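You operate a simulated robot arm through the tools that you are given. There is no shell and no other tool. Be economical: measure what you need, move in short steps, check, and stop when the job is done.

You are at the controls of a simulated robot arm. One attempt, no reset.

JOB
Take the black grommet from the top of the press bench and put it on top of the paper roll.

Only the result counts: the job must be done as asked and must still hold three seconds after the hand-in. Knocking over, shifting, dropping, spilling or breaking anything else fails it.

ROBOT AND FRAMES
A 7-joint arm with a two-finger parallel gripper, fixed in place. Base frame: the origin is at the foot of the arm, x ahead of it, y to its left, z up; the work surface is at about z = 0. Readings come in m, degrees, newtons and seconds.
With the tool pointing down near the work surface it reaches from about 0.24 to 0.62 m from the base axis. Its first joint turns from -66.0 to 66.0 degrees. Payload 2.6 kg.
Tool frame: the origin (TCP) lies between the finger pads and is the grasp point; the fingertips stand 0.03 m ahead of it; z points along the fingers, y is the line along which they close. Largest opening 0.094 m; finger width 0.028, thickness 0.01; the body of the gripper, 0.05 by 0.096 m, starts 0.055 m behind the TCP.
Orientation is that of the tool frame in the base frame, as a unit quaternion [w, x, y, z]. With the fingers straight down and closing along the base's y, the tool's x points along the base's -x, its y along +y and its z along -z.

CONTROLS
- The arm moves only by the tool arm_command. Its argument "rows" is a list of rows, each a list of 3 entries, a list of its own where there are three numbers: the shift along the base's x, y, z in m, then the turn, a rotation vector about the base's x, y, z in degrees, then the opening, from 0 (shut) to 1 (fully open). In form: [[[x, y, z], [ax, ay, az], jaw], ...]. A call has 1 to 12 rows; each row is the pose to reach, as a shift and turn from the pose commanded when the call began. Rows are played at 5 a second. More than 0.05 m and 8.6 degrees between two rows, or a gripper value outside its range, and nothing of the call is played. Where a pose cannot be reached the arm comes as near as it can. A force on the tool above 40 N (or 10 N above the force at the start of the call, whichever is more), or a blocked arm, ends the call early, and 0.2 s more pass. Each finger travels about 0.072 m/s and halts on what it meets, pressing with about 32 N; the grip force reading is that of the motor and also rises with nothing between the fingers. The clock runs only during rows and for 0.2 s after the last one: add rows that repeat a pose to give the fingers time. It gives the time, the measured TCP pose, the force on the tool (base axes), the opening and the grip force at its end, in the units of the frame above (readings bear some noise).
- Cameras (640 x 400 px; columns grow to the right, rows downward): "scene" is fixed at [0.0091, 0.4133, 0.5799]; the picture's right is [-0.95, -0.31, 0.00], its down [-0.13, 0.40, -0.91] and it looks along [0.28, -0.86, -0.42] (base axes); focal length 334 px, centre (320, 200). "wrist" rides on the gripper at [-0.037, 0, -0.058] in the tool frame; the picture's right is [0.00, -1.00, 0.00], its down [0.97, 0.00, -0.24] and it looks along [0.24, 0.00, 0.97] (tool axes); focal length 218 px, centre (320, 200). There is no depth. A picture from a camera that has moved, and an enlarged one, comes with that camera's place and axes in the base frame and with its lens.
- capture(camera): a new picture of that camera. It takes no simulated time.
- close_up(camera, box): a new picture of the part [left, top, right, bottom] of that camera's present view, enlarged. It takes no simulated time.
- sign_off(): hands the job in; it is judged then, once.

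Go step by step. Nothing tells you positions but the pictures and the camera data: compare them with the known pose of the tool, close in by small moves and look again before you grip or let go. The budget is 90 turns and 36 pictures, counting those below and the enlarged ones. Unless the task says otherwise, let go and move clear before handing in, and close with one line.

The tools are called after ">>>" as name(argument=value, ...) on one line, values as JSON. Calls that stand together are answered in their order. arm_command: Moves the arm, as the interface text tells. Its arguments: {"type":"object","properties":{"rows":{"type":"array"}},"required":["rows"]} The other tools are called the same way: capture (camera) takes a picture; close_up (camera, box) takes an enlarged picture of a part of a camera's view; sign_off () hands the job in.

At the start:

```text
time_s: 0.0
position: [0.2669, -0.3219, 0.3144]
orientation: [0.001, 0.0, 1.0, 0.0]
force: [-0.1, 0.4, -0.3]
width: 0.094
grip_force: 0.0
```

scene: 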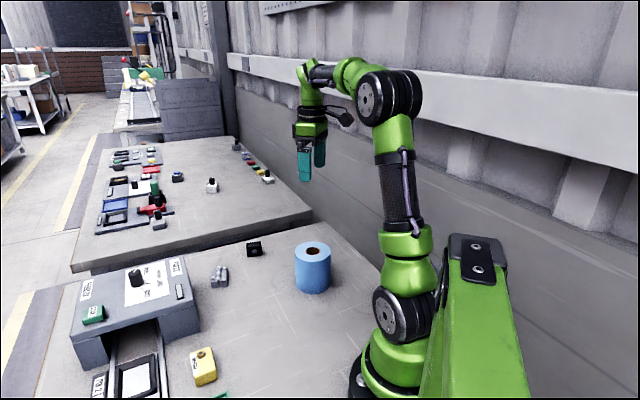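
wrist: 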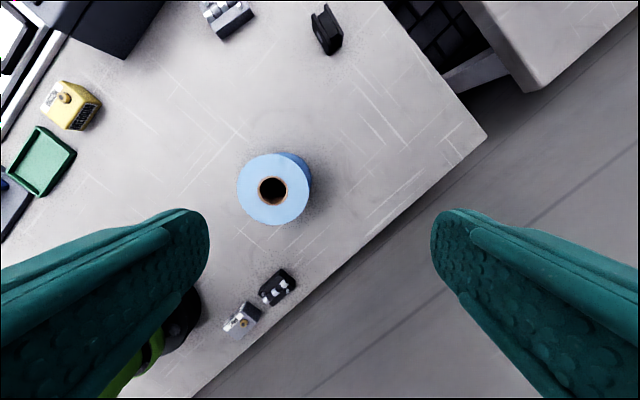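

I see a blue paper roll in the middle and a grey press bench at the scene's lower left with a small black item on top. I'll enlarge both to measure them.

>>> close_up(camera="scene", box=[60, 230, 220, 330])

>>> close_up(camera="scene", box=[240, 220, 400, 320])

```text
4.00 times, centred on (140, 280) of scene
camera zoom: at [0.0091, 0.4133, 0.5799], right [-0.95, -0.31, 0.0], down [-0.13, 0.4, -0.91], along [0.28, -0.86, -0.42], focal length 1336 px, centre (1040, -120)
```

zoom: 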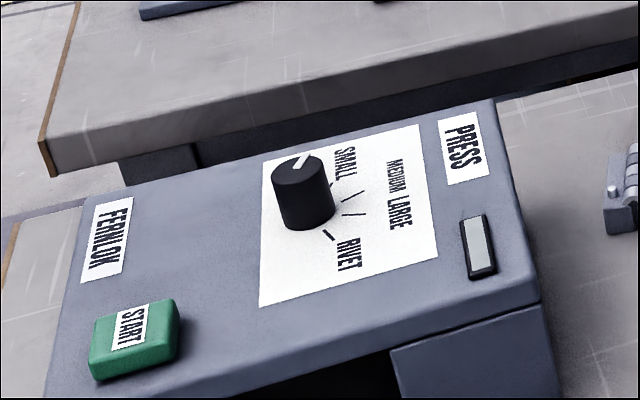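

```text
4.00 times, centred on (320, 270) of scene
camera zoom: at [0.0091, 0.4133, 0.5799], right [-0.95, -0.31, 0.0], down [-0.13, 0.4, -0.91], along [0.28, -0.86, -0.42], focal length 1336 px, centre (320, -80)
```

zoom: 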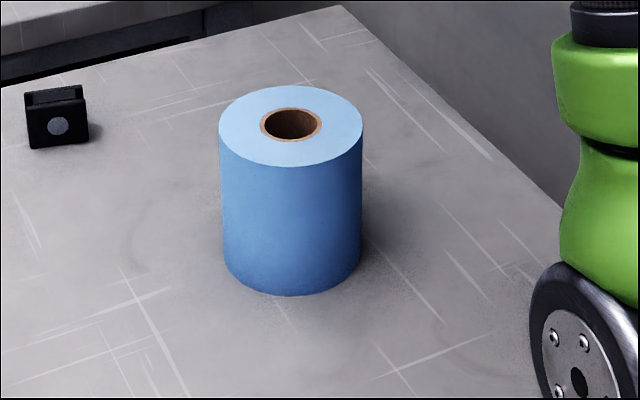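

The black thing on the press housing looks like its selector knob rather than a loose grommet. I'll look at the other small parts before deciding.

>>> close_up(camera="scene", box=[60, 300, 260, 400])

>>> close_up(camera="scene", box=[80, 130, 300, 267])

>>> close_up(camera="wrist", box=[180, 0, 380, 125])

>>> close_up(camera="wrist", box=[180, 220, 340, 320])

```text
3.20 times, centred on (160, 350) of scene
camera zoom: at [0.0091, 0.4133, 0.5799], right [-0.95, -0.31, 0.0], down [-0.13, 0.4, -0.91], along [0.28, -0.86, -0.42], focal length 1069 px, centre (832, -280)
```

zoom: 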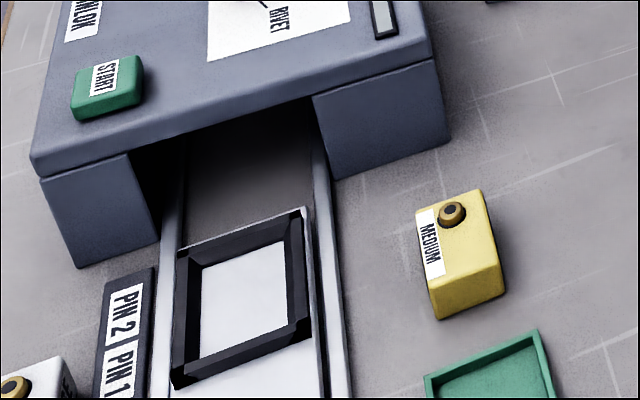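

```text
2.91 times, centred on (190, 198) of scene
camera zoom: at [0.0091, 0.4133, 0.5799], right [-0.95, -0.31, 0.0], down [-0.13, 0.4, -0.91], along [0.28, -0.86, -0.42], focal length 972 px, centre (698, 204)
```

zoom: 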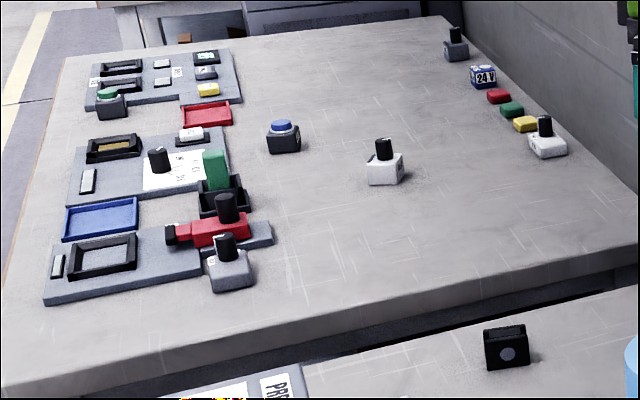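

```text
3.20 times, centred on (280, 62) of wrist
camera zoom: at [0.303, -0.3217, 0.3724], right [0.0, -1.0, 0.0], down [-0.97, 0.0, 0.24], along [-0.24, 0.0, -0.97], focal length 698 px, centre (448, 640)
```

zoom: 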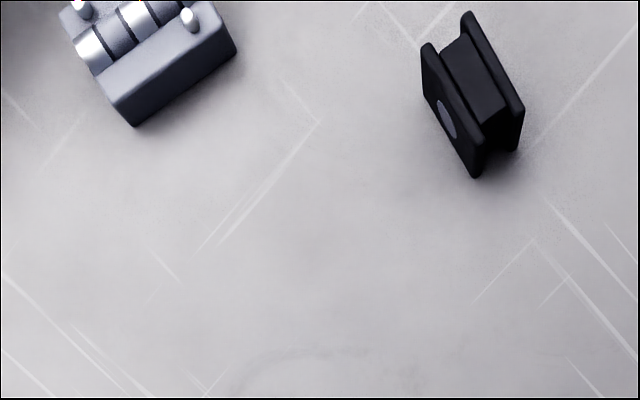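

```text
4.00 times, centred on (260, 270) of wrist
camera zoom: at [0.303, -0.3217, 0.3724], right [0.0, -1.0, 0.0], down [-0.97, 0.0, 0.24], along [-0.24, 0.0, -0.97], focal length 873 px, centre (560, -80)
```

zoom: 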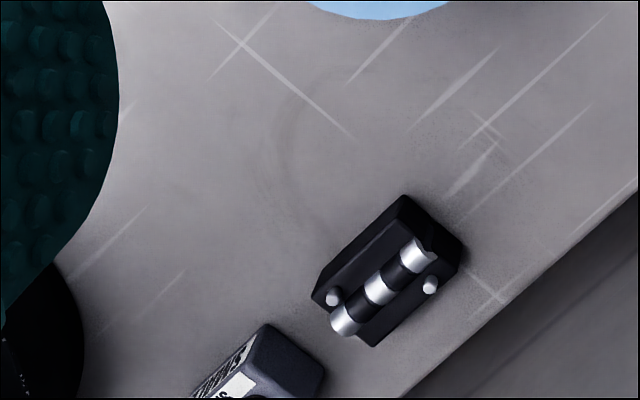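

The black two-flanged block with a hole, standing loose on the press's bench near (0.46, -0.33), is the grommet. The roll is at about (0.25, -0.26) with its top near z 0.10. I'll move over the grommet, turning the fingers about 30° to match its flanges.

>>> arm_command(rows=[[[0.035, 0, -0.015], [0, 0, 6], 1], [[0.07, -0.002, -0.03], [0, 0, 12], 1], [[0.105, -0.005, -0.045], [0, 0, 18], 1], [[0.14, -0.007, -0.06], [0, 0, 24], 1], [[0.17, -0.01, -0.08], [0, 0, 30], 1], [[0.19, -0.01, -0.1], [0, 0, 30], 1], [[0.19, -0.01, -0.1], [0, 0, 30], 1]])

>>> capture(camera="wrist")

```text
time_s: 1.6
position: [0.4551, -0.3339, 0.2144]
orientation: [0.0, -0.259, 0.966, 0.0]
force: [-0.4, 0.3, -0.5]
width: 0.0939
grip_force: 0.1
```

```text
27 pictures are left
camera wrist: at [0.4873, -0.3155, 0.271], right [0.5, -0.87, 0.0], down [-0.84, -0.49, 0.24], along [-0.21, -0.12, -0.97], focal length 218 px, centre (320, 200)
```

wrist: 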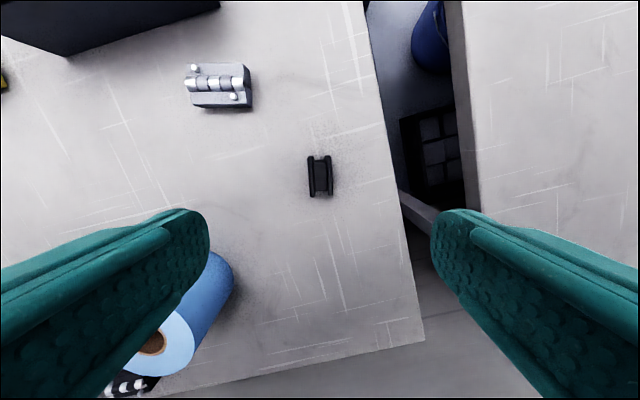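

The grommet is centred and nearly aligned. I'll enlarge it for an exact position and angle.

>>> close_up(camera="wrist", box=[280, 151, 360, 201])

>>> close_up(camera="scene", box=[222, 228, 286, 268])

```text
8.00 times, centred on (320, 176) of wrist
camera zoom: at [0.4873, -0.3155, 0.271], right [0.5, -0.87, 0.0], down [-0.84, -0.49, 0.24], along [-0.21, -0.12, -0.97], focal length 1746 px, centre (320, 392)
```

zoom: 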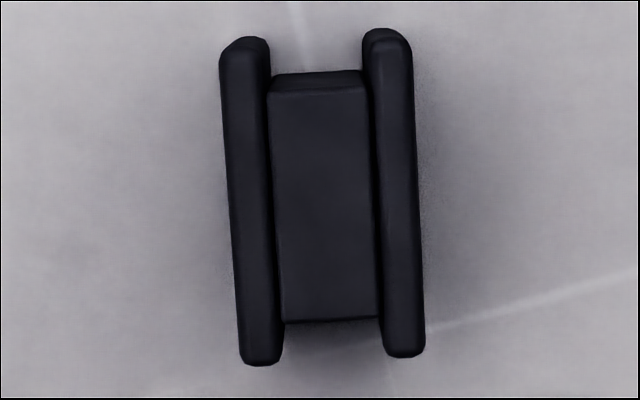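

```text
10.00 times, centred on (254, 248) of scene
camera zoom: at [0.0091, 0.4133, 0.5799], right [-0.95, -0.31, 0.0], down [-0.13, 0.4, -0.91], along [0.28, -0.86, -0.42], focal length 3340 px, centre (980, -280)
```

zoom: 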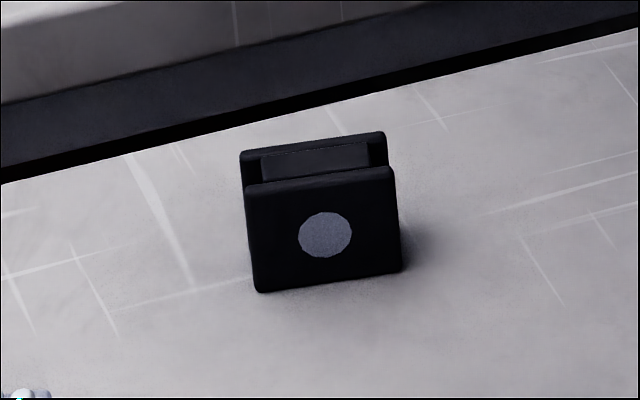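

The grommet is about 25 mm thick, 44 mm long and 38 mm tall, centred near (0.460, -0.331), and it needs 3° more turn. I'll descend partway and check.

>>> arm_command(rows=[[[0.0048, 0.0027, -0.03], [0, 0, 3], 1], [[0.0048, 0.0027, -0.07], [0, 0, 3], 1], [[0.0048, 0.0027, -0.1], [0, 0, 3], 1], [[0.0048, 0.0027, -0.1], [0, 0, 3], 1], [[0.0048, 0.0027, -0.1], [0, 0, 3], 1]])

>>> capture(camera="wrist")

```text
time_s: 2.8
position: [0.4598, -0.3276, 0.114]
orientation: [0.0, -0.285, 0.959, 0.0]
force: [0.1, -0.2, -0.2]
width: 0.0941
grip_force: 0.1
```

```text
24 pictures are left
camera wrist: at [0.4909, -0.3077, 0.1717], right [0.54, -0.84, 0.0], down [-0.81, -0.53, 0.24], along [-0.2, -0.13, -0.97], focal length 218 px, centre (320, 200)
```

wrist: 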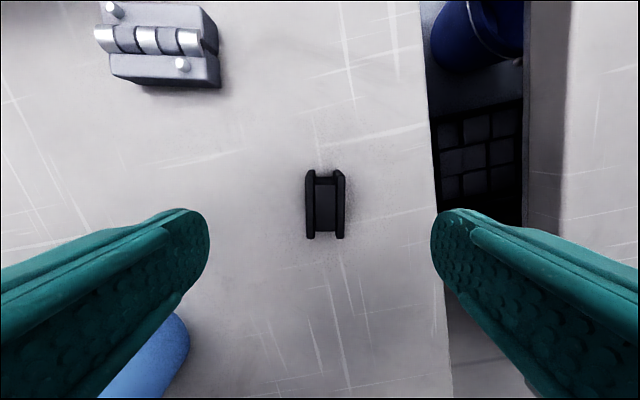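

A 3 mm sideways correction centres it. Now I'll descend to grasp height.

>>> arm_command(rows=[[[0.0025, -0.0026, -0.025], [0, 0, 0], 1], [[0.0025, -0.0026, -0.05], [0, 0, 0], 1], [[0.0025, -0.0026, -0.067], [0, 0, 0], 1], [[0.0025, -0.0026, -0.077], [0, 0, 0], 1], [[0.0025, -0.0026, -0.077], [0, 0, 0], 1]])

>>> capture(camera="wrist")

>>> close_up(camera="scene", box=[206, 208, 302, 268])

```text
time_s: 4.0
position: [0.462, -0.3307, 0.0382]
orientation: [0.0, -0.284, 0.959, 0.0]
force: [-1.3, -0.3, 0.6]
width: 0.0938
grip_force: 0.0
```

```text
23 pictures are left
camera wrist: at [0.4932, -0.31, 0.0968], right [0.55, -0.84, 0.0], down [-0.81, -0.53, 0.24], along [-0.2, -0.13, -0.97], focal length 218 px, centre (320, 200)
```

wrist: 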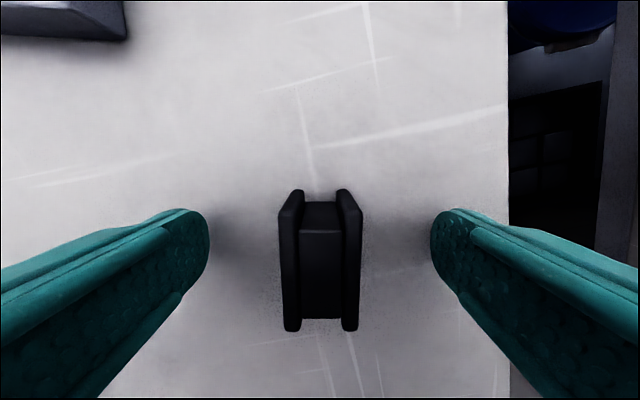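

```text
6.67 times, centred on (254, 238) of scene
camera zoom: at [0.0091, 0.4133, 0.5799], right [-0.95, -0.31, 0.0], down [-0.13, 0.4, -0.91], along [0.28, -0.86, -0.42], focal length 2227 px, centre (760, -53)
```

zoom: 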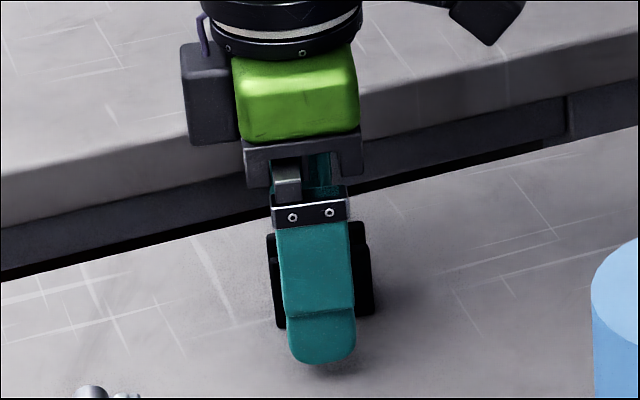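

The fingers straddle the grommet evenly, so I'll close.

>>> arm_command(rows=[[[0, 0, 0], [0, 0, 0], 0.6], [[0, 0, 0], [0, 0, 0], 0.4], [[0, 0, 0], [0, 0, 0], 0.2], [[0, 0, 0], [0, 0, 0], 0.1], [[0, 0, 0], [0, 0, 0], 0.1], [[0, 0, 0], [0, 0, 0], 0.1]])

```text
time_s: 5.4
position: [0.4641, -0.3303, 0.0418]
orientation: [0.002, -0.283, 0.959, -0.002]
force: [1.2, -2.3, 11.3]
width: 0.0247
grip_force: 31.9
```

It is gripped at 24.7 mm width. I'll lift gently and check, since the force reading showed an upward push.

>>> arm_command(rows=[[[0, 0, 0.01], [0, 0, 0], 0.1], [[0, 0, 0.03], [0, 0, 0], 0.1], [[0, 0, 0.06], [0, 0, 0], 0.1], [[0, 0, 0.06], [0, 0, 0], 0.1]])

>>> capture(camera="wrist")

>>> close_up(camera="scene", box=[206, 188, 334, 268])

```text
time_s: 6.4
position: [0.4606, -0.3296, 0.0983]
orientation: [-0.001, -0.284, 0.959, 0.0]
force: [-0.1, -0.2, -0.6]
width: 0.0248
grip_force: 31.8
```

```text
21 pictures are left
camera wrist: at [0.4909, -0.3092, 0.1566], right [0.55, -0.84, 0.0], down [-0.81, -0.53, 0.24], along [-0.2, -0.13, -0.97], focal length 218 px, centre (320, 200)
```

wrist: 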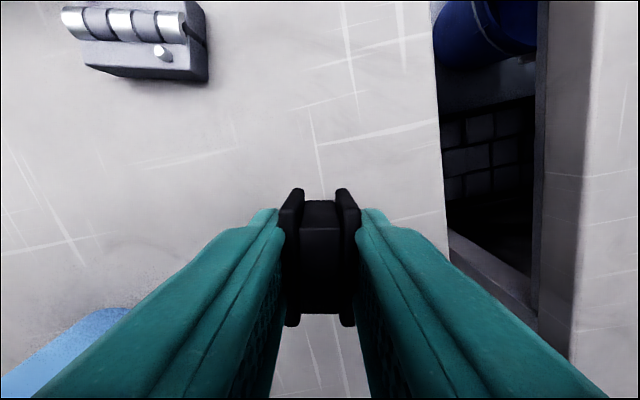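

```text
5.00 times, centred on (270, 228) of scene
camera zoom: at [0.0091, 0.4133, 0.5799], right [-0.95, -0.31, 0.0], down [-0.13, 0.4, -0.91], along [0.28, -0.86, -0.42], focal length 1670 px, centre (570, 60)
```

zoom: 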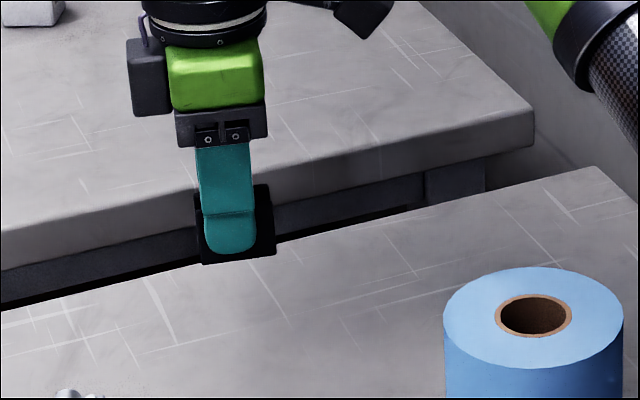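

The grommet is held, with its bottom about 38 mm below the TCP. Combining the views puts the roll's axis at (0.249, -0.263) and its top at z 0.101. I'll lift and carry it above the roll with clearance.

>>> arm_command(rows=[[[0, 0, 0.04], [0, 0, 0], 0.1], [[0, 0, 0.08], [0, 0, 0], 0.1], [[-0.02, 0.006, 0.1], [0, 0, 0], 0.1], [[-0.055, 0.017, 0.1], [0, 0, 0], 0.1], [[-0.09, 0.028, 0.1], [0, 0, 0], 0.1], [[-0.125, 0.039, 0.1], [0, 0, 0], 0.1], [[-0.16, 0.05, 0.1], [0, 0, 0], 0.1], [[-0.19, 0.06, 0.1], [0, 0, 0], 0.1], [[-0.212, 0.067, 0.1], [0, 0, 0], 0.1], [[-0.212, 0.067, 0.1], [0, 0, 0], 0.1], [[-0.212, 0.067, 0.1], [0, 0, 0], 0.1]])

>>> capture(camera="scene")

>>> capture(camera="wrist")

```text
time_s: 8.8
position: [0.2538, -0.2653, 0.1975]
orientation: [0.0, -0.284, 0.959, 0.0]
force: [-0.1, 0.2, 0.1]
width: 0.0247
grip_force: 32.3
```

```text
19 pictures are left
```

scene: 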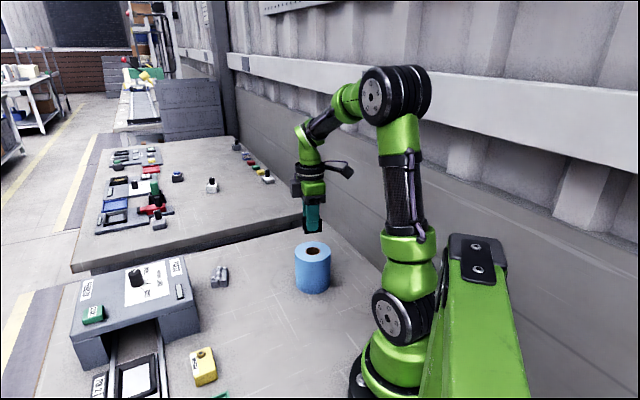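

```text
18 pictures are left
camera wrist: at [0.2837, -0.2451, 0.255], right [0.54, -0.84, 0.0], down [-0.81, -0.53, 0.24], along [-0.2, -0.13, -0.97], focal length 218 px, centre (320, 200)
```

wrist: 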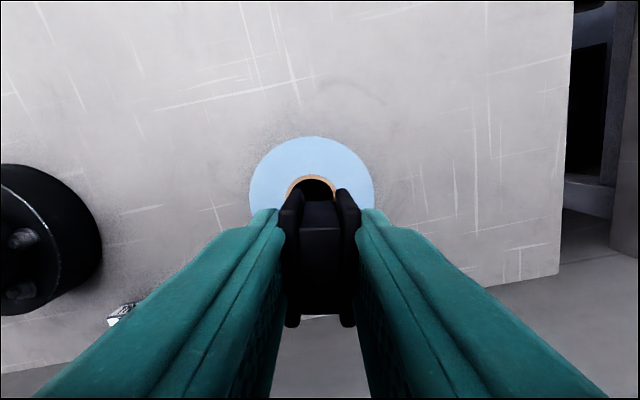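

The view puts the roll centre at about (0.250, -0.260), so I'll correct by (-4, +5) mm and lower to just above the top.

>>> arm_command(rows=[[[-0.0035, 0.005, -0.01], [0, 0, 0], 0.1], [[-0.0035, 0.005, -0.03], [0, 0, 0], 0.1], [[-0.0035, 0.005, -0.043], [0, 0, 0], 0.1], [[-0.0035, 0.005, -0.043], [0, 0, 0], 0.1]])

>>> close_up(camera="scene", box=[265, 200, 361, 260])

>>> capture(camera="wrist")

```text
time_s: 9.8
position: [0.2488, -0.2605, 0.156]
orientation: [0.001, -0.284, 0.959, 0.0]
force: [-0.2, -0.1, -0.2]
width: 0.0247
grip_force: 31.3
```

```text
6.67 times, centred on (313, 230) of scene
camera zoom: at [0.0091, 0.4133, 0.5799], right [-0.95, -0.31, 0.0], down [-0.13, 0.4, -0.91], along [0.28, -0.86, -0.42], focal length 2227 px, centre (367, 0)
```

zoom: 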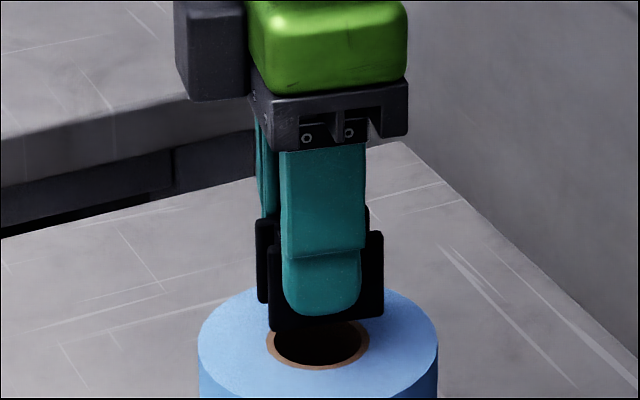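

```text
16 pictures are left
camera wrist: at [0.2803, -0.2397, 0.2134], right [0.54, -0.84, 0.0], down [-0.81, -0.53, 0.24], along [-0.2, -0.13, -0.97], focal length 218 px, centre (320, 200)
```

wrist: 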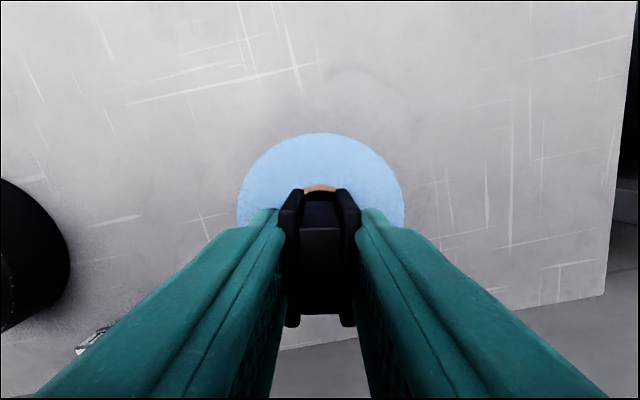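

The grommet is centred over the roll in both views, with about 15 mm of gap left. I'll lower in small steps toward contact.

>>> arm_command(rows=[[[0, 0, -0.006], [0, 0, 0], 0.1], [[0, 0, -0.011], [0, 0, 0], 0.1], [[0, 0, -0.013], [0, 0, 0], 0.1], [[0, 0, -0.013], [0, 0, 0], 0.1]])

>>> close_up(camera="scene", box=[273, 215, 353, 265])

```text
time_s: 10.8
position: [0.2489, -0.2588, 0.1421]
orientation: [0.001, -0.284, 0.959, 0.0]
force: [0.3, -0.1, -0.6]
width: 0.0248
grip_force: 31.9
```

```text
8.00 times, centred on (313, 240) of scene
camera zoom: at [0.0091, 0.4133, 0.5799], right [-0.95, -0.31, 0.0], down [-0.13, 0.4, -0.91], along [0.28, -0.86, -0.42], focal length 2672 px, centre (376, -120)
```

zoom: 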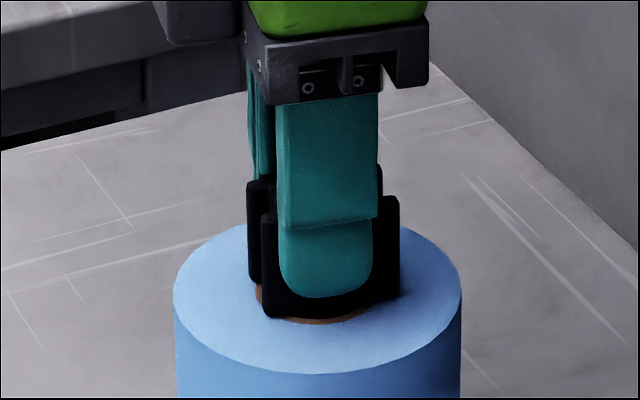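

It is nearly touching and well centred. I'll go down in about 1 mm steps, watching the force.

>>> arm_command(rows=[[[0, 0, -0.001], [0, 0, 0], 0.1], [[0, 0, -0.002], [0, 0, 0], 0.1], [[0, 0, -0.002], [0, 0, 0], 0.1]])

```text
time_s: 11.6
position: [0.2503, -0.2597, 0.1399]
orientation: [0.001, -0.283, 0.959, -0.001]
force: [-6.6, 3.7, 20.9]
width: 0.0249
grip_force: 32.2
```

It has made contact at 21 N. I'll back off 1 mm to unload, then check.

>>> arm_command(rows=[[[0, 0, 0.001], [0, 0, 0], 0.1], [[0, 0, 0.001], [0, 0, 0], 0.1]])

>>> close_up(camera="scene", box=[273, 215, 353, 265])

```text
time_s: 12.2
position: [0.2496, -0.2608, 0.1404]
orientation: [0.0, -0.284, 0.959, 0.0]
force: [-6.1, 1.7, 17.7]
width: 0.0247
grip_force: 32.0
```

```text
8.00 times, centred on (313, 240) of scene
camera zoom: at [0.0091, 0.4134, 0.5798], right [-0.95, -0.31, 0.0], down [-0.13, 0.4, -0.91], along [0.28, -0.86, -0.42], focal length 2672 px, centre (376, -120)
```

zoom: 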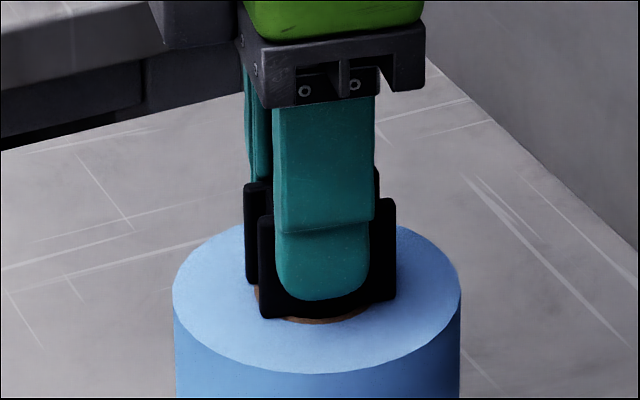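

The grommet is seated on the roll. I'll ease off a little more and open slowly.

>>> arm_command(rows=[[[0, 0, 0.0006], [0, 0, 0], 0.1], [[0, 0, 0.0006], [0, 0, 0], 0.27], [[0, 0, 0.0006], [0, 0, 0], 0.32], [[0, 0, 0.0006], [0, 0, 0], 0.45], [[0, 0, 0.0006], [0, 0, 0], 0.6], [[0, 0, 0.0006], [0, 0, 0], 0.7], [[0, 0, 0.0006], [0, 0, 0], 0.7]])

>>> close_up(camera="scene", box=[265, 200, 361, 260])

>>> capture(camera="wrist")

```text
time_s: 13.8
position: [0.2497, -0.2593, 0.14]
orientation: [0.0, -0.284, 0.959, 0.0]
force: [0.2, 0.0, 0.2]
width: 0.0659
grip_force: 0.0
```

```text
6.67 times, centred on (313, 230) of scene
camera zoom: at [0.0091, 0.4133, 0.5799], right [-0.95, -0.31, 0.0], down [-0.13, 0.4, -0.91], along [0.28, -0.86, -0.42], focal length 2227 px, centre (367, 0)
```

zoom: 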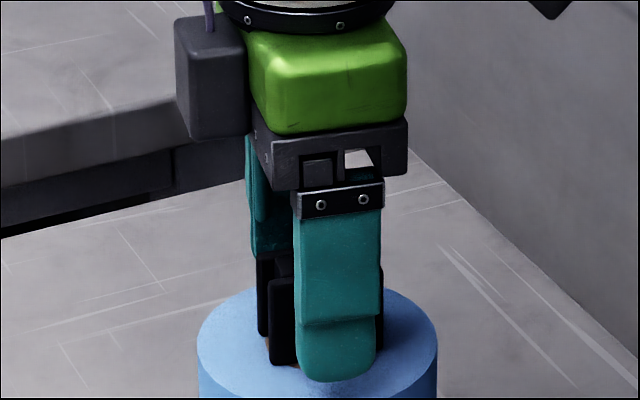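

```text
12 pictures are left
camera wrist: at [0.2802, -0.2392, 0.1984], right [0.55, -0.84, 0.0], down [-0.81, -0.53, 0.24], along [-0.2, -0.13, -0.97], focal length 218 px, centre (320, 200)
```

wrist: 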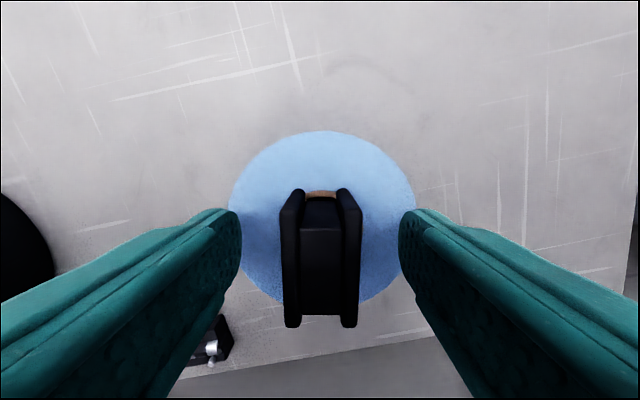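

It is released and standing level on the roll. I'll rise straight up and take a final look.

>>> arm_command(rows=[[[0, 0, 0.01], [0, 0, 0], 0.8], [[0, 0, 0.03], [0, 0, 0], 0.8], [[0, 0, 0.065], [0, 0, 0], 0.8], [[0, 0, 0.1], [0, 0, 0], 0.8], [[0, 0, 0.13], [0, 0, 0], 0.8], [[0, 0, 0.13], [0, 0, 0], 0.8]])

>>> close_up(camera="scene", box=[249, 200, 377, 280])

>>> capture(camera="wrist")

```text
time_s: 15.2
position: [0.2469, -0.2603, 0.2721]
orientation: [0.0, -0.284, 0.959, 0.0]
force: [-0.7, -0.1, 0.4]
width: 0.0752
grip_force: 0.0
```

```text
5.00 times, centred on (313, 240) of scene
camera zoom: at [0.0091, 0.4133, 0.5799], right [-0.95, -0.31, 0.0], down [-0.13, 0.4, -0.91], along [0.28, -0.86, -0.42], focal length 1670 px, centre (355, 0)
```

zoom: 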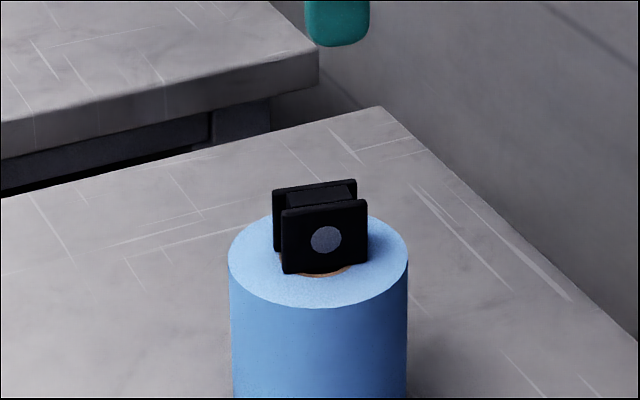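

```text
10 pictures are left
camera wrist: at [0.278, -0.2389, 0.3306], right [0.55, -0.84, 0.0], down [-0.81, -0.53, 0.24], along [-0.2, -0.13, -0.97], focal length 218 px, centre (320, 200)
```

wrist: 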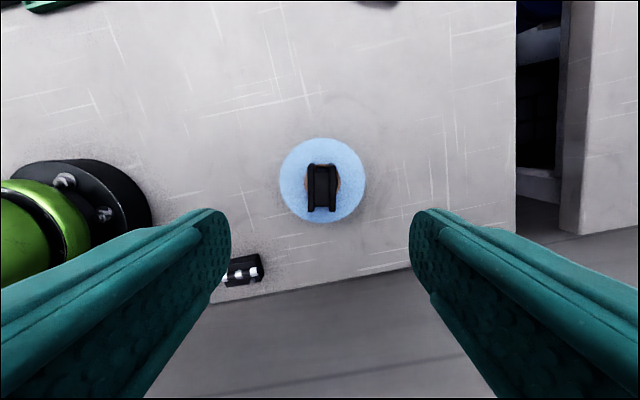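

The grommet stands centred and stable on the paper roll, the gripper is clear and nothing else has moved, so I'll hand in.

>>> sign_off()

```text
The job is handed in.
```

The black grommet is on top of the paper roll, standing level and centred over its core. The gripper is clear, and nothing else had moved in the last pictures before hand-in.
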